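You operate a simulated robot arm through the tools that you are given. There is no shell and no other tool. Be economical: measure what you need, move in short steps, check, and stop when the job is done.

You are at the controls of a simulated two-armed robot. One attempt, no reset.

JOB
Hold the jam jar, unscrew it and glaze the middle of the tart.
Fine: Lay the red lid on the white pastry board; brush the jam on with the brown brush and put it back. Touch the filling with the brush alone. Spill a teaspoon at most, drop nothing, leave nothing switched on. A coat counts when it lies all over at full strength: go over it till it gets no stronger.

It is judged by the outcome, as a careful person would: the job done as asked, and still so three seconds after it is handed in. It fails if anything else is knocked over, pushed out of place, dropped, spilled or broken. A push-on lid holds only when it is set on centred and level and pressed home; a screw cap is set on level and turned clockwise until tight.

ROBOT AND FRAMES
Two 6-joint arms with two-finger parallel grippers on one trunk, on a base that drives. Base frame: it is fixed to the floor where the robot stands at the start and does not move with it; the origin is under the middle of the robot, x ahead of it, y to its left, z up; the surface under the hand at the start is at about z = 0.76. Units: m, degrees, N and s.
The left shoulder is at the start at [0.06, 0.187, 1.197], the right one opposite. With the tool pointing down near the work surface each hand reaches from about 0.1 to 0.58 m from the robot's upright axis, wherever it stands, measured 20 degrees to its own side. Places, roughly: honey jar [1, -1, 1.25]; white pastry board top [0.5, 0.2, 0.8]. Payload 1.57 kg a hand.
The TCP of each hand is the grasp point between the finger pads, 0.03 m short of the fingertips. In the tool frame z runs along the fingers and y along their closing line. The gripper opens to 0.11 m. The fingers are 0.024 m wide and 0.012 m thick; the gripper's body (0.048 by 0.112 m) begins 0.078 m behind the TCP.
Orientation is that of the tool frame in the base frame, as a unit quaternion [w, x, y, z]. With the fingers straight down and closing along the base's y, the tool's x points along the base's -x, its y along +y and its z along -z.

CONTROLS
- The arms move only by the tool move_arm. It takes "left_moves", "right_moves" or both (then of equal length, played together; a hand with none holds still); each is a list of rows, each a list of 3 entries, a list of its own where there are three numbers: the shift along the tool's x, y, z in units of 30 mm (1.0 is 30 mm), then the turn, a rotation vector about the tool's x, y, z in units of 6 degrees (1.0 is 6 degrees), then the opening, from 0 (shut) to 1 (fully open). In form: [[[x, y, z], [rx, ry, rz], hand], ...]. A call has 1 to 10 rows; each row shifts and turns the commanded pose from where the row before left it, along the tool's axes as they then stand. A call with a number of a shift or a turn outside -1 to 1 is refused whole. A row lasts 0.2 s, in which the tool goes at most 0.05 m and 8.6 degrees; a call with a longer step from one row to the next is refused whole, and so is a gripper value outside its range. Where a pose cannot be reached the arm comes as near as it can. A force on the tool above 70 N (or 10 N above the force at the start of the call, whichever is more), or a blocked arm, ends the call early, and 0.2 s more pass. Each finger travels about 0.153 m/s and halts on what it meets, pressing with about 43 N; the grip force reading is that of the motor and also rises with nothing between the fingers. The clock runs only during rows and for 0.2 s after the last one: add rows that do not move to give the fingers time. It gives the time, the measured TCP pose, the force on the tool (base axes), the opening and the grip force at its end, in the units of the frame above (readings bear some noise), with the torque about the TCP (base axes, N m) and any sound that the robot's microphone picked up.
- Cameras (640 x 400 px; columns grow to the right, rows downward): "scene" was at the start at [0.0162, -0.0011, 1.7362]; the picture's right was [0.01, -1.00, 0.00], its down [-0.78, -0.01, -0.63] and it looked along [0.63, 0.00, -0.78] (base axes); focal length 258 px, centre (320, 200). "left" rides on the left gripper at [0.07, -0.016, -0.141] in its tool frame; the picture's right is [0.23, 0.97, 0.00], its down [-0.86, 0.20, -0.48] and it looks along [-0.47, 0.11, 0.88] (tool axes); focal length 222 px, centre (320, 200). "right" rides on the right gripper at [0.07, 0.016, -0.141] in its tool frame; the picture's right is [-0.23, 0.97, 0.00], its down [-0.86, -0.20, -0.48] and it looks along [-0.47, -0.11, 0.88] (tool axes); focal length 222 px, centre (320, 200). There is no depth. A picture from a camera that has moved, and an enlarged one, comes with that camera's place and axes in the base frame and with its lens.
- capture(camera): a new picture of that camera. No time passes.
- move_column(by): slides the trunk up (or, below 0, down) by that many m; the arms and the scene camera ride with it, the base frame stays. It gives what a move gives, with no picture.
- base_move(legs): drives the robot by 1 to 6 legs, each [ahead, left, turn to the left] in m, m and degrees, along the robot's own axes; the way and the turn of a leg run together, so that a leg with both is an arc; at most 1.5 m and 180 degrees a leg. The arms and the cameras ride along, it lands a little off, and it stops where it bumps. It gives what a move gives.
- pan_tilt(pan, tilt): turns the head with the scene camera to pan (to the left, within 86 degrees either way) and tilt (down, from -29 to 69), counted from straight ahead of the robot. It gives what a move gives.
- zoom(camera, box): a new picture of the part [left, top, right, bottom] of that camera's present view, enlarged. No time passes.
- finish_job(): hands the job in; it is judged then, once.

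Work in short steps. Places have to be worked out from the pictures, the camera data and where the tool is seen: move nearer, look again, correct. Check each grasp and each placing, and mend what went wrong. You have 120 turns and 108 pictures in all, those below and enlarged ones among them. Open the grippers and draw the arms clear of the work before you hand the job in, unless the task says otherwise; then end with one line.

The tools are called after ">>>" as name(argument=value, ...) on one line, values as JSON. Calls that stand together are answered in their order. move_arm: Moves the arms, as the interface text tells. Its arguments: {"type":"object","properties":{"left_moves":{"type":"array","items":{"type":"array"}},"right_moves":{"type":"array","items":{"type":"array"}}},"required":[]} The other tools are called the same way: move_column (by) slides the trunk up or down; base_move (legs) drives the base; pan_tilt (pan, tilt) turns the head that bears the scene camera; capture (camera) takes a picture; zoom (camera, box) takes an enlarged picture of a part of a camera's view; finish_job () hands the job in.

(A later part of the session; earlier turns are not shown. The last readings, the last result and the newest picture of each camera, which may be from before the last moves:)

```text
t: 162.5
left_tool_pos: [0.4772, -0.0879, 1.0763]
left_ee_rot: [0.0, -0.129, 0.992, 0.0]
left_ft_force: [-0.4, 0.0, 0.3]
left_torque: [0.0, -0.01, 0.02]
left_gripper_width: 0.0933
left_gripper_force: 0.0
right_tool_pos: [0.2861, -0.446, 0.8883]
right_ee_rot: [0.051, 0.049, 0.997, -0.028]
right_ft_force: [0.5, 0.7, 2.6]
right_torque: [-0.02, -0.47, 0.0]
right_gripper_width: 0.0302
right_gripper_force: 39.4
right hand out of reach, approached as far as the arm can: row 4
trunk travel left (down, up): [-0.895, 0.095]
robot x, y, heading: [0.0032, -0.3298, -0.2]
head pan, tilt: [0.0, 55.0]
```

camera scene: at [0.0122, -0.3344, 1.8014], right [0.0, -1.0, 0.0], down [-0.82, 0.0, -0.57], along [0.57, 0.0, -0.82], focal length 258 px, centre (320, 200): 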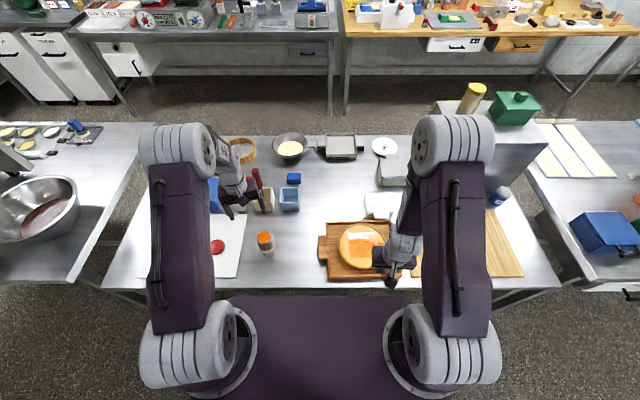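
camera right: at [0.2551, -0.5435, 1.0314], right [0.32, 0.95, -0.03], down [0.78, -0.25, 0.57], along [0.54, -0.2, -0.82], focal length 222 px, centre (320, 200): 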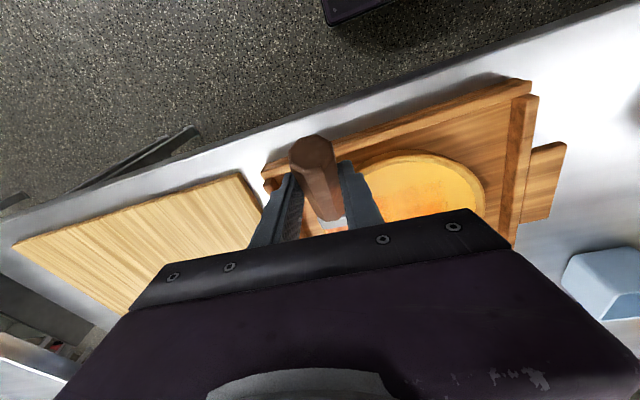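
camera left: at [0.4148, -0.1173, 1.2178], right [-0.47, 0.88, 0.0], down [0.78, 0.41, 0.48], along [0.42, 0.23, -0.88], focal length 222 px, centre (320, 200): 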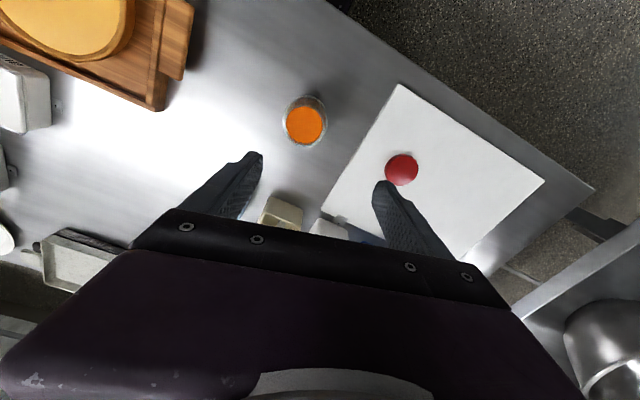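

Contact 3-5 N. I finish the outer +y lane, then the two -y lanes again.

>>> move_arm(right_moves=[[[0.05, 0.5, -0.03], [0, 0, 0], 0.1], [[-0.858, 0.085, 0.088], [0, 0, 0], 0.1], [[-0.858, 0.085, 0.088], [0, 0, 0], 0.1], [[-0.858, 0.085, 0.086], [0, 0, 0], 0.1], [[-0.858, 0.085, 0.086], [0, 0, 0], 0.1], [[-0.093, -0.994, 0.061], [0, 0, 0], 0.1], [[-0.093, -0.994, 0.061], [0, 0, 0], 0.1], [[-0.093, -0.994, 0.061], [0, 0, 0], 0.1], [[-0.06, -0.7, 0.05], [0, 0, 0], 0.1], [[0.858, -0.085, -0.08], [0, 0, 0], 0.1]])

>>> move_arm(right_moves=[[[0.858, -0.085, -0.08], [0, 0, 0], 0.1], [[0.858, -0.085, -0.08], [0, 0, 0], 0.1], [[0.858, -0.085, -0.086], [0, 0, 0], 0.1], [[0.858, -0.085, -0.086], [0, 0, 0], 0.1], [[0.062, 0.663, -0.02], [0, 0, 0], 0.1], [[-0.858, 0.085, 0.09], [0, 0, 0], 0.1], [[-0.858, 0.085, 0.09], [0, 0, 0], 0.1], [[-0.858, 0.085, 0.086], [0, 0, 0], 0.1], [[-0.858, 0.085, 0.086], [0, 0, 0], 0.1], [[-0.858, 0.085, 0.086], [0, 0, 0], 0.1]])

>>> move_arm(right_moves=[[[0.062, 0.663, -0.02], [0, 0, 0], 0.1], [[0.858, -0.085, -0.08], [0, 0, 0], 0.1], [[0.858, -0.085, -0.08], [0, 0, 0], 0.1], [[0.858, -0.085, -0.086], [0, 0, 0], 0.1], [[0.858, -0.085, -0.086], [0, 0, 0], 0.1], [[0.858, -0.085, -0.086], [0, 0, 0], 0.1], [[0, 0, -0.8], [0, 0, 0], 0.1], [[0.2, -0.9, 0], [0, 0, 0], 0.1], [[0.2, -0.9, 0], [0, 0, 0], 0.1], [[0.2, -0.6, 0], [0, 0, 0], 0.1]])

>>> zoom(camera="scene", box=[335, 220, 399, 276])

```text
t: 164.7
left_tool_pos: [0.4763, -0.0866, 1.0766]
left_ee_rot: [0.0, -0.129, 0.992, -0.001]
left_ft_force: [-0.4, 0.2, 0.1]
left_torque: [-0.01, 0.04, -0.02]
left_gripper_width: 0.0934
left_gripper_force: 0.0
right_tool_pos: [0.3662, -0.543, 0.8877]
right_ee_rot: [0.051, 0.05, 0.997, -0.029]
right_ft_force: [1.7, -1.1, 3.7]
right_torque: [-0.09, -0.65, -0.15]
right_gripper_width: 0.0303
right_gripper_force: 39.7
trunk travel left (down, up): [-0.895, 0.095]
robot x, y, heading: [0.0011, -0.334, -0.2]
head pan, tilt: [0.0, 55.0]
```

```text
t: 166.9
left_tool_pos: [0.4763, -0.0876, 1.0756]
left_ee_rot: [-0.001, -0.128, 0.992, 0.0]
left_ft_force: [0.7, 0.0, 0.5]
left_torque: [0.01, 0.01, 0.01]
left_gripper_width: 0.0934
left_gripper_force: 0.1
right_tool_pos: [0.3916, -0.5222, 0.8871]
right_ee_rot: [0.051, 0.05, 0.997, -0.028]
right_ft_force: [0.2, 0.4, 2.4]
right_torque: [-0.07, -0.39, -0.07]
right_gripper_width: 0.0302
right_gripper_force: 39.4
trunk travel left (down, up): [-0.895, 0.095]
robot x, y, heading: [0.0033, -0.33, -0.2]
head pan, tilt: [0.0, 55.0]
```

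```text
t: 169.1
left_tool_pos: [0.4763, -0.0875, 1.0749]
left_ee_rot: [0.001, -0.129, 0.992, 0.0]
left_ft_force: [0.1, 0.0, 0.7]
left_torque: [0.01, 0.02, -0.01]
left_gripper_width: 0.0935
left_gripper_force: 0.1
right_tool_pos: [0.2346, -0.5712, 0.912]
right_ee_rot: [0.051, 0.049, 0.997, -0.028]
right_ft_force: [0.3, -0.2, -1.0]
right_torque: [0.04, 0.0, 0.03]
right_gripper_width: 0.0303
right_gripper_force: 39.6
trunk travel left (down, up): [-0.895, 0.095]
robot x, y, heading: [-0.0015, -0.3318, -0.3]
head pan, tilt: [0.0, 55.0]
```

```text
7.14 times, centred on (367, 248) of scene
camera zoom: at [0.0117, -0.3326, 1.8014], right [0.0, -1.0, 0.0], down [-0.82, 0.0, -0.57], along [0.57, 0.0, -0.82], focal length 1842 px, centre (-16, -143)
```

zoom: 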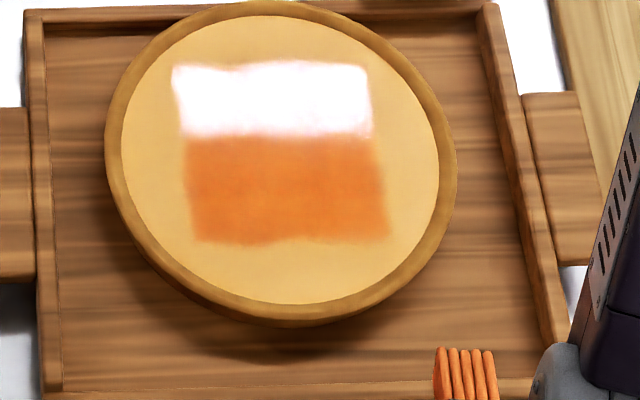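

The colour is even and no deeper than before, so the coat is full. But the tart has slid about 1.6 cm forward in its tray during that pass. I try dragging it back: press the bristles inside the glazed area and pull toward the robot.

>>> move_arm(right_moves=[[[-0.86, 0.54, 0.108], [0, 0, 0], 0.1], [[-0.86, 0.54, 0.108], [0, 0, 0], 0.1], [[-0.86, 0.54, 0.108], [0, 0, 0], 0.1], [[-0.86, 0.54, 0.108], [0, 0, 0], 0.1], [[-0.86, 0.54, 0.108], [0, 0, 0], 0.1], [[-0.86, 0.54, 0.108], [0, 0, 0], 0.1], [[0, 0, 0.2], [0, 0, 0], 0.1], [[0, 0, 0.2], [0, 0, 0], 0.1], [[0, 0, 0.15], [0, 0, 0], 0.1]])

>>> move_arm(right_moves=[[[0.2, -0.02, 0.1], [0, 0, 0], 0.1], [[0.5, -0.05, 0.0], [0, 0, 0], 0.1]])

>>> move_arm(right_moves=[[[0.5, -0.05, 0.0], [0, 0, 0], 0.1], [[0.5, -0.05, -0.0], [0, 0, 0], 0.1], [[0.5, -0.05, -0.03], [0, 0, 0], 0.1]])

>>> zoom(camera="scene", box=[335, 220, 399, 276])

```text
t: 171.1
left_tool_pos: [0.4785, -0.0876, 1.0757]
left_ee_rot: [0.0, -0.129, 0.992, 0.0]
left_ft_force: [-0.9, 0.1, 0.4]
left_torque: [-0.02, 0.05, 0.01]
left_gripper_width: 0.0936
left_gripper_force: 0.1
right_tool_pos: [0.4018, -0.4918, 0.8877]
right_ee_rot: [0.051, 0.049, 0.997, -0.027]
right_ft_force: [0.3, 1.4, -0.5]
right_torque: [0.04, 0.04, -0.02]
right_gripper_width: 0.0303
right_gripper_force: 39.3
trunk travel left (down, up): [-0.895, 0.095]
robot x, y, heading: [-0.0039, -0.3301, -0.3]
head pan, tilt: [0.0, 55.0]
```

```text
t: 171.7
left_tool_pos: [0.4765, -0.0871, 1.0771]
left_ee_rot: [0.0, -0.129, 0.992, 0.0]
left_ft_force: [-0.3, 1.0, 0.7]
left_torque: [-0.01, -0.01, -0.04]
left_gripper_width: 0.0932
left_gripper_force: 0.1
right_tool_pos: [0.3801, -0.4917, 0.8838]
right_ee_rot: [0.053, 0.048, 0.997, -0.029]
right_ft_force: [3.1, 0.2, 6.9]
right_torque: [-0.02, -1.27, -0.03]
right_gripper_width: 0.0304
right_gripper_force: 39.5
trunk travel left (down, up): [-0.895, 0.095]
robot x, y, heading: [0.0008, -0.3355, -0.1]
head pan, tilt: [0.0, 55.0]
```

```text
t: 172.5
left_tool_pos: [0.4777, -0.0863, 1.0763]
left_ee_rot: [0.0, -0.13, 0.992, -0.001]
left_ft_force: [-0.2, 0.7, -0.6]
left_torque: [-0.02, 0.03, -0.02]
left_gripper_width: 0.0933
left_gripper_force: 0.0
right_tool_pos: [0.3351, -0.4902, 0.8793]
right_ee_rot: [0.051, 0.049, 0.997, -0.028]
right_ft_force: [2.3, -0.1, 7.8]
right_torque: [-0.01, -1.22, 0.0]
right_gripper_width: 0.0304
right_gripper_force: 39.4
trunk travel left (down, up): [-0.895, 0.095]
robot x, y, heading: [0.0032, -0.3303, -0.4]
head pan, tilt: [0.0, 55.0]
```

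```text
7.14 times, centred on (367, 248) of scene
camera zoom: at [0.0119, -0.3318, 1.8014], right [0.0, -1.0, 0.0], down [-0.82, 0.0, -0.57], along [0.57, 0.0, -0.82], focal length 1842 px, centre (-16, -143)
```

zoom: 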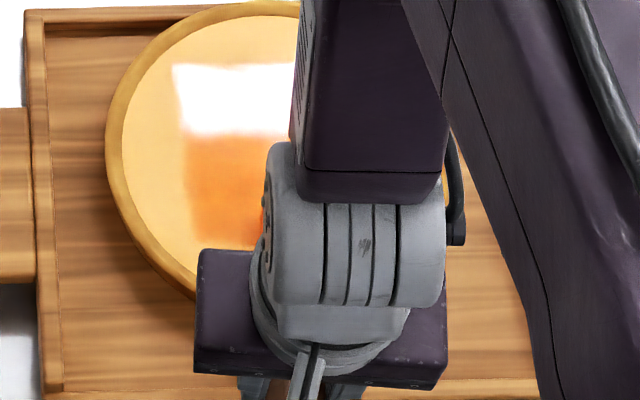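

The drag did not move it (only 2-3 N of pull) and the tart lies flat within its tray, so I leave it rather than risk handling it. Now I return the brush: lift, move across and drive back 0.11 m.

>>> move_arm(right_moves=[[[-0.093, -0.046, -0.887], [0, 0, 0], 0.1], [[-0.093, -0.046, -0.887], [0, 0, 0], 0.1], [[-0.093, -0.046, -0.887], [0, 0, 0], 0.1], [[-0.093, -0.046, -0.887], [0, 0, 0], 0.1], [[-0.093, -0.046, -0.887], [0, 0, 0], 0.1], [[-0.344, 0.957, -0.013], [0, 0, 0], 0.1], [[-0.344, 0.957, -0.013], [0, 0, 0], 0.1], [[-0.344, 0.957, -0.013], [0, 0, 0], 0.1], [[-0.344, 0.957, -0.013], [0, 0, 0], 0.1], [[-0.344, 0.957, -0.013], [0, 0, 0], 0.1]])

>>> base_move(legs=[[0, 0.11, 0]])

>>> capture(camera="scene")

```text
t: 174.7
left_tool_pos: [0.4777, -0.0863, 1.0754]
left_ee_rot: [0.0, -0.129, 0.992, -0.001]
left_ft_force: [-0.1, 0.9, 0.1]
left_torque: [-0.03, 0.0, -0.01]
left_gripper_width: 0.0938
left_gripper_force: 0.0
right_tool_pos: [0.4005, -0.3526, 1.0121]
right_ee_rot: [0.051, 0.048, 0.997, -0.029]
right_ft_force: [-0.1, 0.4, -0.2]
right_torque: [0.01, 0.07, -0.04]
right_gripper_width: 0.0304
right_gripper_force: 39.4
trunk travel left (down, up): [-0.895, 0.095]
robot x, y, heading: [0.0024, -0.3293, 0.0]
head pan, tilt: [0.0, 55.0]
```

```text
t: 175.9
left_tool_pos: [0.4783, 0.0206, 1.076]
left_ee_rot: [0.0, -0.129, 0.992, 0.001]
left_ft_force: [-0.9, 0.0, 0.1]
left_torque: [0.01, 0.03, -0.02]
left_gripper_width: 0.0935
left_gripper_force: 0.0
right_tool_pos: [0.4013, -0.2463, 1.0125]
right_ee_rot: [0.052, 0.049, 0.997, -0.027]
right_ft_force: [0.0, 0.6, -0.6]
right_torque: [0.04, 0.05, -0.01]
right_gripper_width: 0.0301
right_gripper_force: 39.4
trunk travel left (down, up): [-0.895, 0.095]
robot x, y, heading: [0.001, -0.2191, -0.4]
head pan, tilt: [0.0, 55.0]
```

```text
11 pictures are left
camera scene: at [0.0129, -0.2255, 1.8014], right [0.0, -1.0, 0.0], down [-0.82, 0.0, -0.57], along [0.57, 0.0, -0.82], focal length 258 px, centre (320, 200)
```

scene: 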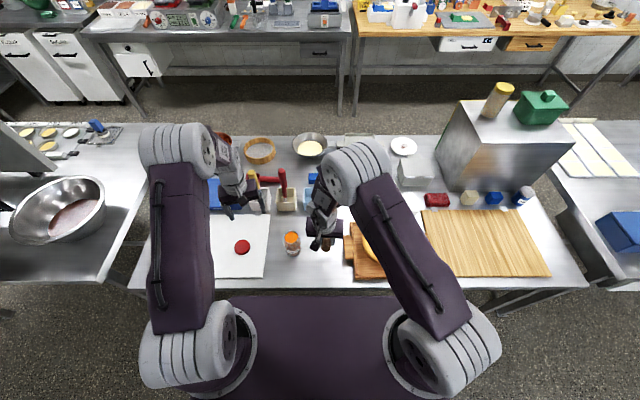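

I lower a little and level the brush by pitching the tool back about 30°, then check with the left camera.

>>> move_arm(right_moves=[[[-0.2, 0, 0.85], [0, 0, 0], 0.1], [[-0.2, 0, 0.85], [0, 0, 0], 0.1], [[-0.2, 0, 0.85], [0, 0, 0], 0.1], [[0, 0, 0], [0, -1, 0], 0.1], [[0, 0, 0], [0, -1, 0], 0.1], [[0, 0, 0], [0, -1, 0], 0.1], [[0, 0, 0], [0, -1, 0], 0.1], [[0, 0, 0], [0, -1, 0], 0.1], [[0, 0, 0], [0, 0, 0], 0.1]])

>>> zoom(camera="left", box=[40, 0, 360, 200])

>>> capture(camera="right")

```text
t: 177.9
left_tool_pos: [0.478, 0.0229, 1.0757]
left_ee_rot: [0.0, -0.128, 0.992, 0.0]
left_ft_force: [-0.7, 0.0, 0.0]
left_torque: [-0.01, 0.03, -0.01]
left_gripper_width: 0.0935
left_gripper_force: 0.1
right_tool_pos: [0.4259, -0.2564, 0.9382]
right_ee_rot: [0.272, 0.042, 0.96, -0.053]
right_ft_force: [0.1, 0.7, -0.4]
right_torque: [0.02, 0.03, -0.02]
right_gripper_width: 0.0304
right_gripper_force: 39.2
right hand out of reach, approached as far as the arm can: row 5
trunk travel left (down, up): [-0.895, 0.095]
robot x, y, heading: [-0.002, -0.2207, -0.1]
head pan, tilt: [0.0, 55.0]
```

```text
2.00 times, centred on (200, 100) of left
camera zoom: at [0.4154, -0.0093, 1.2179], right [-0.47, 0.88, 0.0], down [0.78, 0.41, 0.48], along [0.42, 0.22, -0.88], focal length 444 px, centre (560, 400)
```

zoom: 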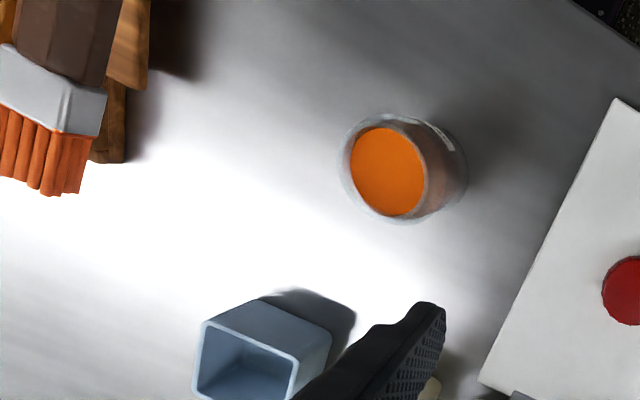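

```text
9 pictures are left
camera right: at [0.2957, -0.2194, 1.0199], right [0.3, 0.95, 0.04], down [0.46, -0.18, 0.87], along [0.84, -0.24, -0.49], focal length 222 px, centre (320, 200)
```

right: 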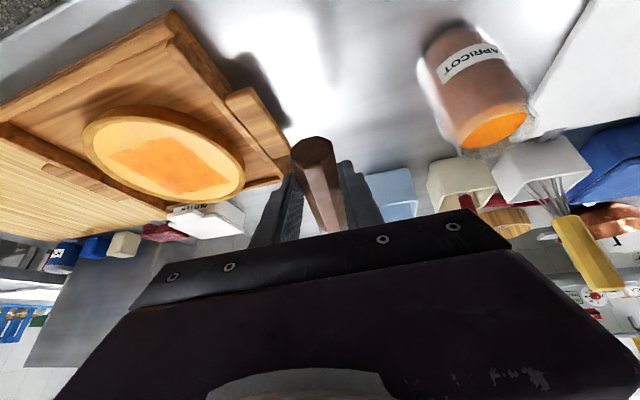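

The brush is within about 5° of level and correctly headed; a small roll is left. I correct it and come down to about 3 cm above its place.

>>> move_arm(right_moves=[[[0, 0, 0], [-0.6, -0.8, 0.45], 0.1], [[0.505, 0.15, 0.765], [0, 0, 0], 0.1], [[0.505, 0.15, 0.765], [0, 0, 0], 0.1], [[0.505, 0.15, 0.765], [0, 0, 0], 0.1], [[0.505, 0.15, 0.765], [0, 0, 0], 0.1], [[0, 0, 0], [0, 0, 0], 0.1]])

>>> zoom(camera="left", box=[0, 0, 320, 200])

```text
t: 179.3
left_tool_pos: [0.4771, 0.0233, 1.0762]
left_ee_rot: [0.0, -0.128, 0.992, 0.0]
left_ft_force: [0.1, -0.1, 0.3]
left_torque: [0.02, 0.0, 0.0]
left_gripper_width: 0.0934
left_gripper_force: 0.1
right_tool_pos: [0.4342, -0.2384, 0.8279]
right_ee_rot: [0.314, 0.052, 0.948, -0.018]
right_ft_force: [-0.2, 1.3, -0.8]
right_torque: [0.03, -0.02, -0.04]
right_gripper_width: 0.0305
right_gripper_force: 39.6
trunk travel left (down, up): [-0.895, 0.095]
robot x, y, heading: [0.0027, -0.2197, -0.1]
head pan, tilt: [0.0, 55.0]
```

```text
2.00 times, centred on (160, 100) of left
camera zoom: at [0.4152, -0.0094, 1.218], right [-0.47, 0.88, 0.0], down [0.78, 0.41, 0.48], along [0.42, 0.22, -0.88], focal length 444 px, centre (640, 400)
```

zoom: 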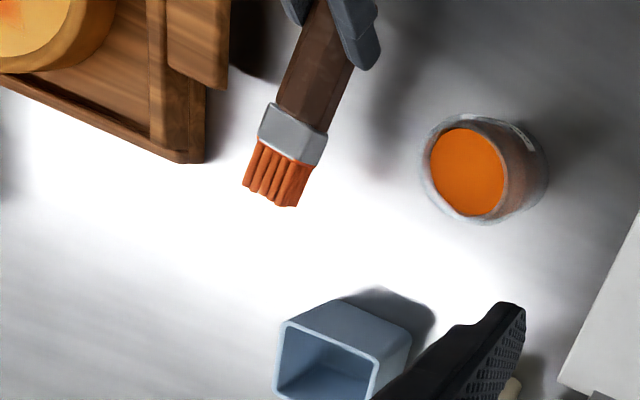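

Heading is about -11°; the original was about -6°. I yaw it +6°, then lower to just above the table.

>>> move_arm(right_moves=[[[0, -0.1, 0], [-0.597, 0, -0.803], 0.1], [[0.19, 0, 0.25], [0, 0, 0], 0.1], [[0.19, 0, 0.25], [0, 0, 0], 0.1], [[0.12, 0, 0.16], [0, 0, 0], 0.1], [[0, 0, 0], [0, 0, 0], 0.1]])

>>> move_arm(right_moves=[[[0.04, 0, 0.054], [0, 0, 0], 0.1], [[0, 0, 0], [0, 0, 0], 0.1]])

>>> zoom(camera="left", box=[0, 0, 320, 200])

```text
t: 180.5
left_tool_pos: [0.4788, 0.0238, 1.0756]
left_ee_rot: [0.0, -0.128, 0.992, 0.0]
left_ft_force: [-0.8, 0.7, -0.8]
left_torque: [0.02, -0.02, -0.01]
left_gripper_width: 0.0934
left_gripper_force: 0.1
right_tool_pos: [0.4331, -0.2434, 0.8033]
right_ee_rot: [0.315, 0.003, 0.949, -0.001]
right_ft_force: [-1.0, -0.5, -0.7]
right_torque: [-0.01, 0.05, -0.03]
right_gripper_width: 0.0304
right_gripper_force: 39.2
trunk travel left (down, up): [-0.895, 0.095]
robot x, y, heading: [0.0026, -0.2188, -0.1]
head pan, tilt: [0.0, 55.0]
```

```text
t: 181.1
left_tool_pos: [0.478, 0.0226, 1.0752]
left_ee_rot: [-0.001, -0.129, 0.992, 0.0]
left_ft_force: [-0.9, 0.2, -0.6]
left_torque: [-0.01, -0.03, 0.0]
left_gripper_width: 0.0937
left_gripper_force: 0.1
right_tool_pos: [0.4323, -0.2424, 0.8019]
right_ee_rot: [0.314, 0.003, 0.949, -0.002]
right_ft_force: [-0.5, -0.3, -0.7]
right_torque: [0.01, 0.06, 0.04]
right_gripper_width: 0.0304
right_gripper_force: 39.5
trunk travel left (down, up): [-0.895, 0.095]
robot x, y, heading: [0.0031, -0.2205, -0.3]
head pan, tilt: [0.0, 55.0]
```

```text
2.00 times, centred on (160, 100) of left
camera zoom: at [0.4151, -0.0094, 1.218], right [-0.47, 0.88, 0.0], down [0.78, 0.41, 0.48], along [0.42, 0.22, -0.88], focal length 444 px, centre (640, 400)
```

zoom: 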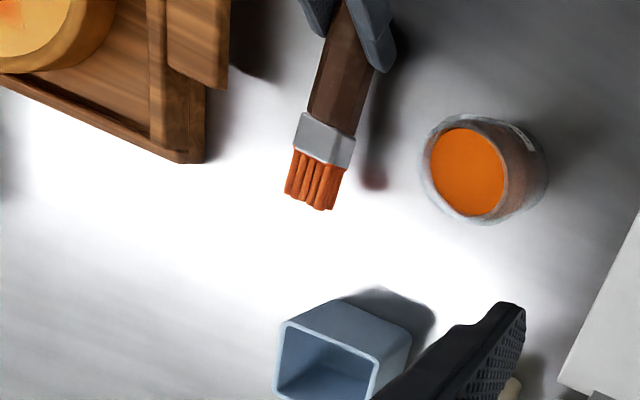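

The tip is now right over its original spot. I keep lowering in 2-3 mm steps until it touches.

>>> move_arm(right_moves=[[[0.06, 0, 0.08], [0, 0, 0], 0.1], [[0, 0, 0], [0, 0, 0], 0.1]])

>>> move_arm(right_moves=[[[0.05, 0, 0.067], [0, 0, 0], 0.1], [[0, 0, 0], [0, 0, 0], 0.1]])

>>> move_arm(right_moves=[[[0.03, 0, 0.04], [0, 0, 0], 0.1], [[0, 0, 0], [0, 0, 0], 0.1]])

```text
t: 181.7
left_tool_pos: [0.4761, 0.0231, 1.0779]
left_ee_rot: [0.001, -0.129, 0.992, 0.0]
left_ft_force: [-1.3, -0.1, -0.1]
left_torque: [0.02, 0.0, -0.01]
left_gripper_width: 0.0938
left_gripper_force: 0.0
right_tool_pos: [0.4341, -0.2421, 0.8005]
right_ee_rot: [0.316, 0.004, 0.949, -0.003]
right_ft_force: [0.3, -1.4, 14.7]
right_torque: [-0.12, 0.26, -0.01]
right_gripper_width: 0.0305
right_gripper_force: 39.4
trunk travel left (down, up): [-0.895, 0.095]
robot x, y, heading: [0.0012, -0.2219, -0.4]
head pan, tilt: [0.0, 55.0]
```

```text
t: 182.3
left_tool_pos: [0.4778, 0.0227, 1.0775]
left_ee_rot: [0.001, -0.129, 0.992, 0.0]
left_ft_force: [0.2, 0.0, 0.1]
left_torque: [0.0, 0.01, 0.02]
left_gripper_width: 0.0935
left_gripper_force: 0.0
right_tool_pos: [0.4332, -0.2429, 0.7964]
right_ee_rot: [0.317, 0.003, 0.948, -0.001]
right_ft_force: [3.3, -4.0, 23.8]
right_torque: [-0.03, 0.26, 0.05]
right_gripper_width: 0.0305
right_gripper_force: 39.3
trunk travel left (down, up): [-0.895, 0.095]
robot x, y, heading: [0.0012, -0.2223, -0.2]
head pan, tilt: [0.0, 55.0]
```

```text
t: 182.9
left_tool_pos: [0.4775, 0.0218, 1.0763]
left_ee_rot: [0.0, -0.13, 0.992, 0.0]
left_ft_force: [-0.1, -0.5, 0.1]
left_torque: [0.02, -0.01, 0.0]
left_gripper_width: 0.0934
left_gripper_force: 0.1
right_tool_pos: [0.4342, -0.242, 0.7963]
right_ee_rot: [0.316, 0.003, 0.949, -0.001]
right_ft_force: [8.0, -1.8, 23.4]
right_torque: [0.02, 0.12, 0.02]
right_gripper_width: 0.0303
right_gripper_force: 39.5
trunk travel left (down, up): [-0.895, 0.095]
robot x, y, heading: [-0.0017, -0.2197, -0.1]
head pan, tilt: [0.0, 55.0]
```

The brush rests on the table (23 N). I ease up a touch, open slowly and withdraw upward.

>>> move_arm(right_moves=[[[-0.03, 0, -0.04], [0, 0, 0], 0.1], [[0, 0, 0], [0, 0, 0], 0.32], [[0, 0, 0], [0, 0, 0], 0.4], [[0, 0, 0], [0, 0, 0], 0.55], [[-0.2, 0, -0.27], [0, 0, 0], 0.6], [[-0.5, 0, -0.65], [0, 0, 0], 0.6], [[-0.6, 0, -0.75], [0, 0, 0], 0.6], [[-0.6, 0, -0.75], [0, 0, 0], 0.6], [[-0.6, 0, -0.75], [0, 0, 0], 0.6], [[-0.6, 0, -0.75], [0, 0, 0], 0.6]])

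>>> capture(camera="left")

```text
t: 185.1
left_tool_pos: [0.4791, 0.0226, 1.0757]
left_ee_rot: [0.0, -0.128, 0.992, 0.0]
left_ft_force: [0.0, 0.2, 0.0]
left_torque: [0.01, 0.0, 0.01]
left_gripper_width: 0.0936
left_gripper_force: 0.0
right_tool_pos: [0.4377, -0.2423, 0.9472]
right_ee_rot: [0.314, 0.003, 0.949, -0.002]
right_ft_force: [0.2, -0.1, 1.0]
right_torque: [-0.01, 0.01, 0.02]
right_gripper_width: 0.0661
right_gripper_force: 0.0
trunk travel left (down, up): [-0.895, 0.095]
robot x, y, heading: [0.0026, -0.2233, -0.2]
head pan, tilt: [0.0, 55.0]
```

```text
6 pictures are left
camera left: at [0.4148, -0.0095, 1.2181], right [-0.47, 0.88, 0.0], down [0.78, 0.41, 0.48], along [0.42, 0.22, -0.88], focal length 222 px, centre (320, 200)
```

left: 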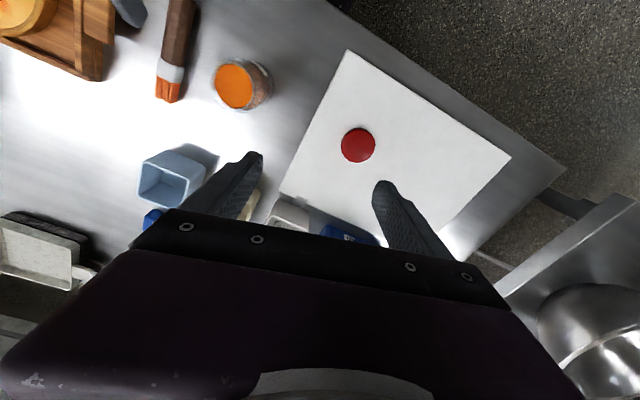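

The brush is back where it lay. I draw both arms up and clear and take a final look.

>>> move_arm(right_moves=[[[-0.55, 0, -0.8], [0, 0, 0], 1], [[-0.55, 0, -0.8], [0, 0, 0], 1], [[-0.55, 0, -0.8], [0, 0, 0], 1], [[-0.55, 0, -0.8], [0, 0, 0], 1], [[0, -0.9, 0], [0, 0, 0], 1], [[0, -0.9, 0], [0, 0, 0], 1]], left_moves=[[[0, 0, -0.8], [0, 0, 0], 1], [[0, 0, -0.8], [0, 0, 0], 1], [[0, 0.5, -0.6], [0, 0, 0], 1], [[0, 0.7, 0], [0, 0, 0], 1], [[0, 0.7, 0], [0, 0, 0], 1], [[0, 0.7, 0], [0, 0, 0], 1]])

>>> zoom(camera="scene", box=[200, 160, 460, 300])

>>> capture(camera="right")

```text
t: 186.5
left_tool_pos: [0.4585, 0.0989, 1.1411]
left_ee_rot: [0.0, -0.129, 0.992, 0.0]
left_ft_force: [-0.1, 0.6, 0.1]
left_torque: [0.01, 0.03, 0.0]
left_gripper_width: 0.1101
left_gripper_force: 0.3
right_tool_pos: [0.4335, -0.2964, 1.0627]
right_ee_rot: [0.315, 0.004, 0.949, -0.001]
right_ft_force: [-0.2, -0.8, -0.2]
right_torque: [0.0, -0.02, 0.03]
right_gripper_width: 0.1103
right_gripper_force: 0.0
trunk travel left (down, up): [-0.895, 0.095]
robot x, y, heading: [-0.0008, -0.2154, -0.1]
head pan, tilt: [0.0, 55.0]
```

```text
2.46 times, centred on (330, 230) of scene
camera zoom: at [0.0135, -0.2226, 1.8014], right [0.0, -1.0, 0.0], down [-0.82, 0.0, -0.57], along [0.57, 0.0, -0.82], focal length 635 px, centre (295, 126)
```

zoom: 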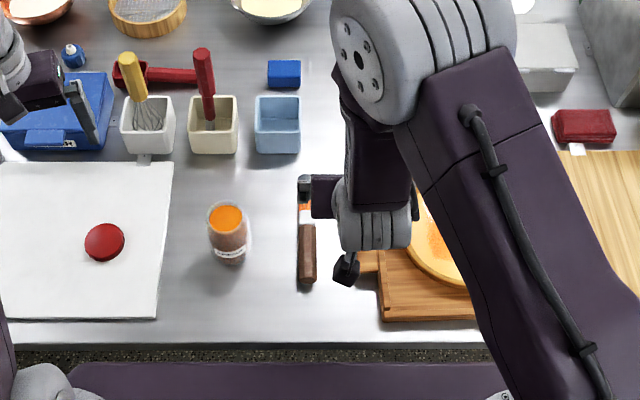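

```text
4 pictures are left
camera right: at [0.2938, -0.2791, 1.1346], right [0.19, 0.97, 0.14], down [0.4, -0.2, 0.89], along [0.9, -0.12, -0.43], focal length 222 px, centre (320, 200)
```

right: 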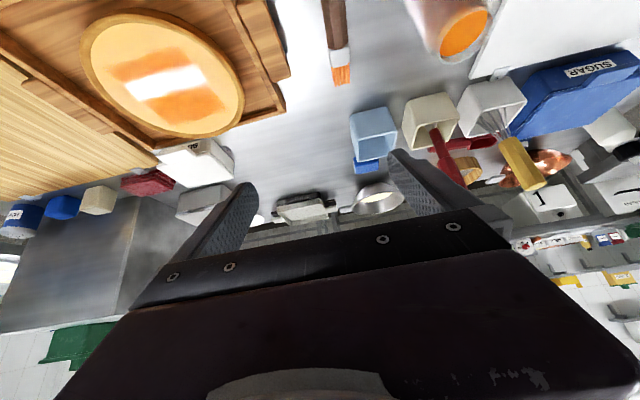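

Everything stands in place. One close look at the coat from this other angle, where the glare falls differently.

>>> zoom(camera="right", box=[70, 0, 270, 140])

```text
2.86 times, centred on (170, 70) of right
camera zoom: at [0.2938, -0.2791, 1.1346], right [0.19, 0.97, 0.14], down [0.4, -0.2, 0.89], along [0.9, -0.12, -0.43], focal length 635 px, centre (749, 571)
```

zoom: 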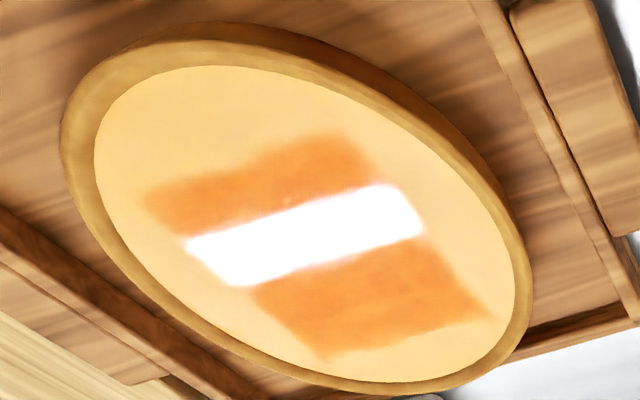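

The far part of the coat looks a little lighter than the near part, so it is not at full strength all over. I take the brush up again for another going-over: back down to its handle with the original 45° grip.

>>> move_arm(right_moves=[[[0.59, 0.267, 0.766], [0, 0, 0], 0.6], [[0.59, 0.267, 0.766], [0, 0, 0], 0.6], [[0.59, 0.267, 0.766], [0, 0, 0], 0.6], [[0.59, 0.267, 0.766], [0, 0, 0], 0.6], [[0.59, 0.267, 0.766], [0, 0, 0], 0.6], [[0.59, 0.267, 0.766], [0, 0, 0], 0.6], [[0.59, 0.267, 0.766], [0, 0, 0], 0.6], [[0, 0, 0], [0, -0.67, 0], 0.6], [[0, 0, 0], [0, -0.67, 0], 0.6], [[0, 0, 0], [0.59, 0, 0.59], 0.6]])

>>> capture(camera="right")

```text
t: 188.7
left_tool_pos: [0.4581, 0.0989, 1.1416]
left_ee_rot: [0.0, -0.129, 0.992, 0.0]
left_ft_force: [-0.2, 0.6, 0.3]
left_torque: [0.0, 0.0, 0.01]
left_gripper_width: 0.1098
left_gripper_force: 0.1
right_tool_pos: [0.4292, -0.24, 0.8589]
right_ee_rot: [0.382, 0.043, 0.923, -0.019]
right_ft_force: [-0.6, -0.3, 0.8]
right_torque: [0.0, 0.03, 0.02]
right_gripper_width: 0.0659
right_gripper_force: 0.1
trunk travel left (down, up): [-0.895, 0.095]
robot x, y, heading: [0.001, -0.2183, -0.0]
head pan, tilt: [0.0, 55.0]
```

```text
2 pictures are left
camera right: at [0.2836, -0.2099, 0.9109], right [0.25, 0.95, 0.16], down [0.25, -0.22, 0.94], along [0.93, -0.2, -0.29], focal length 222 px, centre (320, 200)
```

right: 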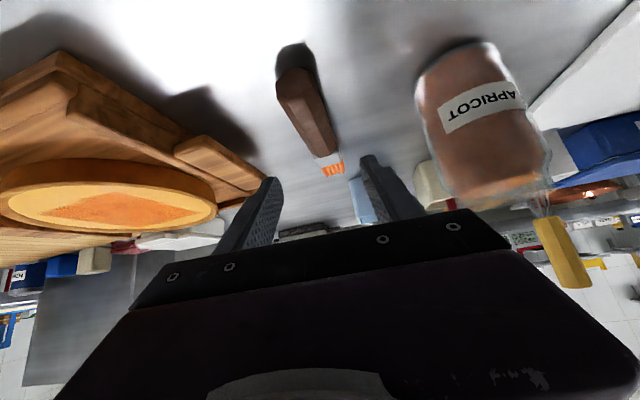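

The brush lies almost exactly as at the start. I descend, grip and lift.

>>> move_arm(right_moves=[[[0.38, 0, 0.38], [0, 0, 0], 0.6], [[0.38, 0, 0.38], [0, 0, 0], 0.6], [[0.38, 0, 0.38], [0, 0, 0], 0.6], [[0.37, 0, 0.37], [0, 0, 0], 0.6], [[0, 0, 0], [0, 0, 0], 0.45], [[0, 0, 0], [0, 0, 0], 0.35], [[0, 0, 0], [0, 0, 0], 0.25], [[0, 0, 0], [0, 0, 0], 0.1], [[0, 0, 0], [0, 0, 0], 0.1]])

>>> move_arm(right_moves=[[[-0.4, 0, -0.4], [0, 0, 0], 0.1], [[-0.7, 0, -0.7], [0, 0, 0], 0.1], [[-0.7, 0, -0.7], [0, 0, 0], 0.1], [[-0.7, 0, -0.7], [0, 0, 0], 0.1], [[-0.7, 0, -0.7], [0, 0, 0], 0.1], [[-0.7, 0, -0.7], [0, 0, 0], 0.1], [[-0.7, 0, -0.7], [0, 0, 0], 0.1]])

>>> move_arm(right_moves=[[[0, 0, 0], [0, 1, 0], 0.1], [[0, 0, 0], [0, 1, 0], 0.1], [[0, 0, 0], [0, 1, 0], 0.1], [[0, 0, 0], [0, 1, 0], 0.1], [[0, 0, 0], [0, 1, 0], 0.1], [[0, 0, 0], [0, 1, 0], 0.1], [[0, 0, 0], [0, 0.7, 0], 0.1], [[0, 0, 0], [0, 0, 0], 0.1]])

```text
t: 190.7
left_tool_pos: [0.4598, 0.0978, 1.1403]
left_ee_rot: [0.0, -0.129, 0.992, 0.0]
left_ft_force: [-0.3, 0.5, 0.3]
left_torque: [-0.01, 0.0, 0.0]
left_gripper_width: 0.1099
left_gripper_force: 0.1
right_tool_pos: [0.4299, -0.2406, 0.7968]
right_ee_rot: [0.38, 0.044, 0.924, -0.019]
right_ft_force: [0.0, 0.0, 0.0]
right_torque: [-0.02, 0.06, -0.03]
right_gripper_width: 0.0304
right_gripper_force: 39.6
trunk travel left (down, up): [-0.895, 0.095]
robot x, y, heading: [-0.0005, -0.2157, -0.2]
head pan, tilt: [0.0, 55.0]
```

```text
t: 192.3
left_tool_pos: [0.4574, 0.1002, 1.1412]
left_ee_rot: [0.0, -0.129, 0.992, -0.001]
left_ft_force: [0.0, 0.2, 0.0]
left_torque: [0.03, 0.02, 0.04]
left_gripper_width: 0.1102
left_gripper_force: 0.0
right_tool_pos: [0.4298, -0.2395, 0.9906]
right_ee_rot: [0.38, 0.043, 0.924, -0.018]
right_ft_force: [-0.2, -0.5, -1.0]
right_torque: [-0.01, 0.02, -0.03]
right_gripper_width: 0.0301
right_gripper_force: 39.6
trunk travel left (down, up): [-0.895, 0.095]
robot x, y, heading: [0.0005, -0.2188, -0.2]
head pan, tilt: [0.0, 55.0]
```

```text
t: 194.1
left_tool_pos: [0.4586, 0.0982, 1.1411]
left_ee_rot: [0.0, -0.129, 0.992, 0.0]
left_ft_force: [0.1, 0.5, 0.1]
left_torque: [0.01, 0.02, -0.02]
left_gripper_width: 0.1098
left_gripper_force: 0.1
right_tool_pos: [0.4319, -0.2464, 0.9902]
right_ee_rot: [0.082, 0.05, 0.995, -0.018]
right_ft_force: [1.0, 0.0, -0.3]
right_torque: [-0.04, 0.04, -0.03]
right_gripper_width: 0.0302
right_gripper_force: 39.4
right hand out of reach, approached as far as the arm can: row 6
trunk travel left (down, up): [-0.895, 0.095]
robot x, y, heading: [0.0028, -0.2201, -0.5]
head pan, tilt: [0.0, 55.0]
```

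Gripped and lifted. I add the last few degrees of tilt, then position and drive 0.09 m left to bring the brush over the jar again.

>>> move_arm(right_moves=[[[0, 0, 0], [0, 0.7, 0], 0.1], [[0.51, 0.54, -0.535], [0, 0, 0], 0.1], [[0.51, 0.54, -0.535], [0, 0, 0], 0.1], [[0.51, 0.54, -0.535], [0, 0, 0], 0.1], [[0.51, 0.54, -0.535], [0, 0, 0], 0.1], [[0, 0, 0], [0, 0, 0], 0.1]])

>>> base_move(legs=[[0, 0.09, 0]])

```text
t: 195.5
left_tool_pos: [0.4593, 0.0981, 1.1418]
left_ee_rot: [-0.001, -0.129, 0.992, 0.001]
left_ft_force: [0.4, 0.6, -0.3]
left_torque: [-0.04, -0.02, 0.02]
left_gripper_width: 0.1101
left_gripper_force: 0.0
right_tool_pos: [0.3696, -0.1742, 1.0462]
right_ee_rot: [0.049, 0.05, 0.997, -0.02]
right_ft_force: [-0.2, 0.7, -1.5]
right_torque: [0.03, 0.0, 0.02]
right_gripper_width: 0.0304
right_gripper_force: 39.6
trunk travel left (down, up): [-0.895, 0.095]
robot x, y, heading: [0.0027, -0.2186, -0.0]
head pan, tilt: [0.0, 55.0]
```

```text
t: 196.6
left_tool_pos: [0.4587, 0.1842, 1.1426]
left_ee_rot: [0.0, -0.128, 0.992, 0.002]
left_ft_force: [0.3, -0.4, -0.3]
left_torque: [0.03, -0.03, -0.01]
left_gripper_width: 0.1098
left_gripper_force: 0.0
right_tool_pos: [0.3707, -0.089, 1.0466]
right_ee_rot: [0.05, 0.051, 0.997, -0.018]
right_ft_force: [-1.6, -1.1, -0.9]
right_torque: [0.05, 0.02, -0.03]
right_gripper_width: 0.0303
right_gripper_force: 39.5
trunk travel left (down, up): [-0.895, 0.095]
robot x, y, heading: [0.0002, -0.1277, -0.3]
head pan, tilt: [0.0, 55.0]
```

The pose matches the previous good dip. I lower the bristles into the jam, lift them out, and drive back to the tart.

>>> move_arm(right_moves=[[[0.046, 0.022, 0.435], [0, 0, 0], 0.1], [[0.046, 0.022, 0.435], [0, 0, 0], 0.1], [[0.046, 0.022, 0.435], [0, 0, 0], 0.1], [[0.046, 0.022, 0.435], [0, 0, 0], 0.1], [[0.03, 0.022, 0.435], [0, 0, 0], 0.1], [[0.03, 0.022, 0.435], [0, 0, 0], 0.1], [[0, 0, 0.1], [0, 0, 0], 0.1], [[0, 0, 0], [0, 0, 0], 0.1]])

>>> move_arm(right_moves=[[[-0.02, 0, -0.4], [0, 0, 0], 0.1], [[-0.04, 0, -0.5], [0, 0, 0], 0.1], [[-0.05, 0, -0.6], [0, 0, 0], 0.1], [[-0.05, 0, -0.6], [0, 0, 0], 0.1], [[-0.05, 0, -0.6], [0, 0, 0], 0.1], [[0, 0, 0], [0, 0, 0], 0.1], [[0, 0, 0], [0, 0, 0], 0.1]])

>>> base_move(legs=[[0, -0.2, 0]])

```text
t: 198.4
left_tool_pos: [0.4583, 0.1887, 1.1417]
left_ee_rot: [0.001, -0.128, 0.992, 0.0]
left_ft_force: [0.9, -0.4, -0.5]
left_torque: [0.01, -0.02, 0.02]
left_gripper_width: 0.1101
left_gripper_force: 0.1
right_tool_pos: [0.3714, -0.0831, 0.9655]
right_ee_rot: [0.051, 0.05, 0.997, -0.019]
right_ft_force: [-3.6, 1.4, 10.5]
right_torque: [0.09, -1.04, 0.12]
right_gripper_width: 0.0302
right_gripper_force: 39.2
trunk travel left (down, up): [-0.895, 0.095]
robot x, y, heading: [0.0014, -0.1313, -0.3]
head pan, tilt: [0.0, 55.0]
```

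```text
t: 200.0
left_tool_pos: [0.4595, 0.1876, 1.1407]
left_ee_rot: [-0.001, -0.127, 0.992, 0.001]
left_ft_force: [0.4, -0.1, -0.3]
left_torque: [-0.03, -0.02, -0.03]
left_gripper_width: 0.11
left_gripper_force: 0.3
right_tool_pos: [0.3702, -0.0782, 1.046]
right_ee_rot: [0.05, 0.05, 0.997, -0.019]
right_ft_force: [-0.4, 0.4, -1.1]
right_torque: [-0.03, 0.03, 0.0]
right_gripper_width: 0.0302
right_gripper_force: 39.6
trunk travel left (down, up): [-0.895, 0.095]
robot x, y, heading: [0.0049, -0.1257, -0.0]
head pan, tilt: [0.0, 55.0]
```

```text
t: 201.6
left_tool_pos: [0.4594, -0.0086, 1.14]
left_ee_rot: [0.0, -0.127, 0.992, -0.002]
left_ft_force: [0.0, 0.2, -0.2]
left_torque: [0.0, -0.01, -0.02]
left_gripper_width: 0.11
left_gripper_force: 0.2
right_tool_pos: [0.3689, -0.2774, 1.0441]
right_ee_rot: [0.05, 0.052, 0.997, -0.022]
right_ft_force: [0.1, -0.1, -0.5]
right_torque: [0.0, 0.0, -0.04]
right_gripper_width: 0.0301
right_gripper_force: 39.0
trunk travel left (down, up): [-0.895, 0.095]
robot x, y, heading: [0.0019, -0.331, -0.3]
head pan, tilt: [0.0, 55.0]
```

Loaded again. I go to the far -y corner of the square (TCP about (0.43, -0.545)) and lower to just above contact.

>>> move_arm(right_moves=[[[-0.316, -0.963, 0.082], [0, 0, 0], 0.1], [[-0.316, -0.963, 0.082], [0, 0, 0], 0.1], [[-0.316, -0.963, 0.082], [0, 0, 0], 0.1], [[-0.316, -0.963, 0.082], [0, 0, 0], 0.1], [[-0.316, -0.963, 0.082], [0, 0, 0], 0.1], [[-0.316, -0.963, 0.082], [0, 0, 0], 0.1], [[-0.316, -0.963, 0.082], [0, 0, 0], 0.1], [[-0.316, -0.963, 0.082], [0, 0, 0], 0.1], [[-0.316, -0.963, 0.082], [0, 0, 0], 0.1]])

>>> move_arm(right_moves=[[[0.096, 0.047, 0.914], [0, 0, 0], 0.1], [[0.096, 0.047, 0.914], [0, 0, 0], 0.1], [[0.096, 0.047, 0.914], [0, 0, 0], 0.1], [[0.096, 0.047, 0.914], [0, 0, 0], 0.1], [[0.08, 0.04, 0.8], [0, 0, 0], 0.1], [[0, 0, 0], [0, 0, 0], 0.1]])

>>> move_arm(right_moves=[[[0, 0, 0.12], [0, 0, 0], 0.1], [[0, 0, 0], [0, 0, 0], 0.1]])

>>> move_arm(right_moves=[[[0, 0, 0.1], [0, 0, 0], 0.1], [[0, 0, 0], [0, 0, 0], 0.1]])

```text
t: 203.6
left_tool_pos: [0.4587, -0.0123, 1.1413]
left_ee_rot: [0.0, -0.128, 0.992, 0.0]
left_ft_force: [0.0, -0.2, 0.1]
left_torque: [-0.01, 0.03, 0.01]
left_gripper_width: 0.11
left_gripper_force: 0.0
right_tool_pos: [0.4281, -0.5506, 1.0398]
right_ee_rot: [0.052, 0.052, 0.997, -0.023]
right_ft_force: [0.2, -0.2, -1.5]
right_torque: [0.01, 0.03, 0.0]
right_gripper_width: 0.0304
right_gripper_force: 39.5
trunk travel left (down, up): [-0.895, 0.095]
robot x, y, heading: [0.0017, -0.3309, -0.5]
head pan, tilt: [0.0, 55.0]
```

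```text
t: 205.0
left_tool_pos: [0.4583, -0.0107, 1.1419]
left_ee_rot: [0.001, -0.127, 0.992, 0.001]
left_ft_force: [-0.5, -0.1, 0.8]
left_torque: [-0.03, -0.07, 0.02]
left_gripper_width: 0.1098
left_gripper_force: 0.0
right_tool_pos: [0.4283, -0.5464, 0.9053]
right_ee_rot: [0.051, 0.052, 0.997, -0.02]
right_ft_force: [0.0, -0.2, -0.3]
right_torque: [0.02, 0.04, -0.04]
right_gripper_width: 0.0302
right_gripper_force: 39.1
trunk travel left (down, up): [-0.895, 0.095]
robot x, y, heading: [0.0016, -0.3307, -0.2]
head pan, tilt: [0.0, 55.0]
```

```text
t: 205.6
left_tool_pos: [0.4591, -0.0126, 1.1418]
left_ee_rot: [0.001, -0.128, 0.992, 0.0]
left_ft_force: [0.4, 0.4, -0.8]
left_torque: [0.02, -0.04, -0.02]
left_gripper_width: 0.1099
left_gripper_force: 0.0
right_tool_pos: [0.4299, -0.5458, 0.9035]
right_ee_rot: [0.05, 0.051, 0.997, -0.02]
right_ft_force: [-1.5, -0.4, -0.8]
right_torque: [-0.04, 0.0, -0.01]
right_gripper_width: 0.0303
right_gripper_force: 39.4
trunk travel left (down, up): [-0.895, 0.095]
robot x, y, heading: [0.0027, -0.3297, -0.5]
head pan, tilt: [0.0, 55.0]
```

```text
t: 206.2
left_tool_pos: [0.4587, -0.0106, 1.1422]
left_ee_rot: [0.0, -0.128, 0.992, 0.0]
left_ft_force: [-0.5, -0.2, -0.5]
left_torque: [-0.02, 0.0, 0.0]
left_gripper_width: 0.11
left_gripper_force: 0.1
right_tool_pos: [0.4284, -0.5465, 0.8998]
right_ee_rot: [0.051, 0.051, 0.997, -0.02]
right_ft_force: [0.3, -0.3, -0.5]
right_torque: [0.01, 0.01, 0.04]
right_gripper_width: 0.0304
right_gripper_force: 39.3
trunk travel left (down, up): [-0.895, 0.095]
robot x, y, heading: [0.0003, -0.3283, -0.3]
head pan, tilt: [0.0, 55.0]
```

Not touching at 0.900. I continue in small steps.

>>> move_arm(right_moves=[[[0, 0, 0.08], [0, 0, 0], 0.1], [[0, 0, 0], [0, 0, 0], 0.1]])

>>> move_arm(right_moves=[[[0, 0, 0.08], [0, 0, 0], 0.1], [[0, 0, 0], [0, 0, 0], 0.1]])

>>> move_arm(right_moves=[[[0, 0, 0.05], [0, 0, 0], 0.1], [[0, 0, 0], [0, 0, 0], 0.1]])

```text
t: 206.8
left_tool_pos: [0.4587, -0.0124, 1.1407]
left_ee_rot: [0.0, -0.127, 0.992, 0.0]
left_ft_force: [-0.7, 0.4, -0.1]
left_torque: [0.02, -0.03, -0.01]
left_gripper_width: 0.1102
left_gripper_force: 0.1
right_tool_pos: [0.4289, -0.5478, 0.8981]
right_ee_rot: [0.051, 0.051, 0.997, -0.02]
right_ft_force: [0.3, -0.4, -0.3]
right_torque: [-0.01, 0.04, -0.01]
right_gripper_width: 0.0304
right_gripper_force: 39.3
trunk travel left (down, up): [-0.895, 0.095]
robot x, y, heading: [0.0, -0.3289, -0.3]
head pan, tilt: [0.0, 55.0]
```

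```text
t: 207.4
left_tool_pos: [0.4589, -0.0111, 1.1409]
left_ee_rot: [-0.001, -0.127, 0.992, 0.0]
left_ft_force: [-0.4, 0.6, -0.3]
left_torque: [-0.01, 0.01, -0.01]
left_gripper_width: 0.1097
left_gripper_force: 0.2
right_tool_pos: [0.43, -0.5462, 0.8951]
right_ee_rot: [0.051, 0.051, 0.997, -0.02]
right_ft_force: [0.7, -0.2, -0.5]
right_torque: [-0.04, 0.02, 0.01]
right_gripper_width: 0.0302
right_gripper_force: 39.0
trunk travel left (down, up): [-0.895, 0.095]
robot x, y, heading: [-0.0024, -0.3316, -0.5]
head pan, tilt: [0.0, 55.0]
```

```text
t: 208.0
left_tool_pos: [0.4591, -0.0116, 1.141]
left_ee_rot: [0.0, -0.127, 0.992, 0.0]
left_ft_force: [0.2, 0.6, 0.2]
left_torque: [0.0, -0.01, 0.01]
left_gripper_width: 0.1098
left_gripper_force: 0.0
right_tool_pos: [0.4296, -0.5468, 0.8942]
right_ee_rot: [0.051, 0.051, 0.997, -0.02]
right_ft_force: [-0.4, 0.0, -0.6]
right_torque: [0.02, 0.05, 0.02]
right_gripper_width: 0.0304
right_gripper_force: 39.5
trunk travel left (down, up): [-0.895, 0.095]
robot x, y, heading: [0.0007, -0.3294, -0.1]
head pan, tilt: [0.0, 55.0]
```

Still free at 0.894 (the dip pivoted the brush a little). I keep lowering.

>>> move_arm(right_moves=[[[0, 0, 0.08], [0, 0, 0], 0.1], [[0, 0, 0], [0, 0, 0], 0.1]])

>>> move_arm(right_moves=[[[0.1, 0, 0.07], [0, 0, 0], 0.1], [[0, 0, 0], [0, 0, 0], 0.1]])

>>> move_arm(right_moves=[[[0.1, 0, 0.05], [0, 0, 0], 0.1], [[0, 0, 0], [0, 0, 0], 0.1]])

```text
t: 208.6
left_tool_pos: [0.4595, -0.0125, 1.1412]
left_ee_rot: [0.0, -0.127, 0.992, 0.0]
left_ft_force: [0.2, 0.2, -0.2]
left_torque: [-0.01, 0.0, -0.02]
left_gripper_width: 0.1097
left_gripper_force: 0.0
right_tool_pos: [0.4301, -0.5468, 0.8918]
right_ee_rot: [0.051, 0.051, 0.997, -0.021]
right_ft_force: [0.3, -0.2, -1.2]
right_torque: [-0.01, 0.07, 0.02]
right_gripper_width: 0.0304
right_gripper_force: 39.3
trunk travel left (down, up): [-0.895, 0.095]
robot x, y, heading: [-0.0012, -0.3273, -0.3]
head pan, tilt: [0.0, 55.0]
```

```text
t: 209.2
left_tool_pos: [0.4589, -0.0104, 1.1407]
left_ee_rot: [0.0, -0.127, 0.992, 0.0]
left_ft_force: [0.2, 0.5, -0.3]
left_torque: [0.0, 0.04, -0.03]
left_gripper_width: 0.1103
left_gripper_force: 0.2
right_tool_pos: [0.4279, -0.5478, 0.889]
right_ee_rot: [0.05, 0.051, 0.997, -0.02]
right_ft_force: [0.8, 0.0, -1.5]
right_torque: [0.0, 0.03, -0.01]
right_gripper_width: 0.0304
right_gripper_force: 39.6
trunk travel left (down, up): [-0.895, 0.095]
robot x, y, heading: [-0.0017, -0.3288, -0.5]
head pan, tilt: [0.0, 55.0]
```

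```text
t: 209.8
left_tool_pos: [0.4578, -0.0122, 1.1415]
left_ee_rot: [0.0, -0.128, 0.992, 0.0]
left_ft_force: [-0.7, 0.2, 0.3]
left_torque: [0.0, 0.0, 0.01]
left_gripper_width: 0.1099
left_gripper_force: 0.0
right_tool_pos: [0.4242, -0.5463, 0.887]
right_ee_rot: [0.051, 0.051, 0.997, -0.02]
right_ft_force: [0.4, -0.3, -1.9]
right_torque: [0.0, 0.01, 0.0]
right_gripper_width: 0.0303
right_gripper_force: 39.4
trunk travel left (down, up): [-0.895, 0.095]
robot x, y, heading: [-0.0014, -0.3276, -0.2]
head pan, tilt: [0.0, 55.0]
```

Still free at 0.887; the fingers are far above the tart, so I continue down.

>>> move_arm(right_moves=[[[0.05, 0, 0.08], [0, 0, 0], 0.1], [[0, 0, 0], [0, 0, 0], 0.1]])

>>> move_arm(right_moves=[[[0.05, 0, 0.08], [0, 0, 0], 0.1], [[0, 0, 0], [0, 0, 0], 0.1]])

>>> move_arm(right_moves=[[[0.05, 0, 0.08], [0, 0, 0], 0.1], [[0, 0, 0], [0, 0, 0], 0.1]])

>>> zoom(camera="scene", box=[315, 200, 435, 280])

```text
t: 210.4
left_tool_pos: [0.4596, -0.0119, 1.1415]
left_ee_rot: [0.0, -0.127, 0.992, 0.001]
left_ft_force: [0.2, 0.4, -0.7]
left_torque: [0.03, 0.02, 0.02]
left_gripper_width: 0.1099
left_gripper_force: 0.0
right_tool_pos: [0.4243, -0.5461, 0.8846]
right_ee_rot: [0.05, 0.052, 0.997, -0.02]
right_ft_force: [-0.1, 0.4, -0.6]
right_torque: [-0.01, 0.02, -0.01]
right_gripper_width: 0.0304
right_gripper_force: 39.2
trunk travel left (down, up): [-0.895, 0.095]
robot x, y, heading: [-0.001, -0.3286, -0.3]
head pan, tilt: [0.0, 55.0]
```

```text
t: 211.0
left_tool_pos: [0.4588, -0.011, 1.1409]
left_ee_rot: [-0.001, -0.127, 0.992, 0.0]
left_ft_force: [0.0, 0.2, 1.1]
left_torque: [-0.02, 0.0, -0.02]
left_gripper_width: 0.1098
left_gripper_force: 0.0
right_tool_pos: [0.4216, -0.5455, 0.8817]
right_ee_rot: [0.05, 0.052, 0.997, -0.019]
right_ft_force: [0.2, 0.0, -1.3]
right_torque: [0.02, 0.04, 0.01]
right_gripper_width: 0.0303
right_gripper_force: 39.2
trunk travel left (down, up): [-0.895, 0.095]
robot x, y, heading: [-0.0015, -0.3276, -0.3]
head pan, tilt: [0.0, 55.0]
```

```text
t: 211.6
left_tool_pos: [0.458, -0.0115, 1.1411]
left_ee_rot: [0.0, -0.128, 0.992, -0.001]
left_ft_force: [0.0, 0.3, 0.3]
left_torque: [-0.02, -0.02, 0.0]
left_gripper_width: 0.1098
left_gripper_force: 0.0
right_tool_pos: [0.4208, -0.546, 0.8811]
right_ee_rot: [0.052, 0.052, 0.997, -0.02]
right_ft_force: [1.8, 1.2, 7.6]
right_torque: [0.05, -1.25, 0.05]
right_gripper_width: 0.0302
right_gripper_force: 39.4
trunk travel left (down, up): [-0.895, 0.095]
robot x, y, heading: [0.0012, -0.3273, -0.3]
head pan, tilt: [0.0, 55.0]
```

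```text
5.00 times, centred on (375, 240) of scene
camera zoom: at [0.011, -0.3296, 1.8015], right [-0.01, -1.0, 0.0], down [-0.82, 0.01, -0.57], along [0.57, 0.0, -0.82], focal length 1290 px, centre (45, 0)
```

zoom: 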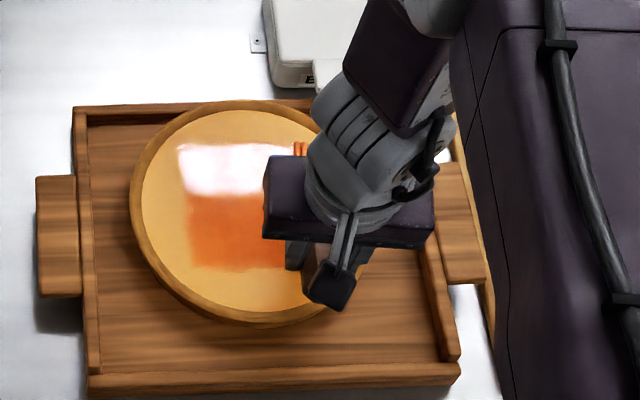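

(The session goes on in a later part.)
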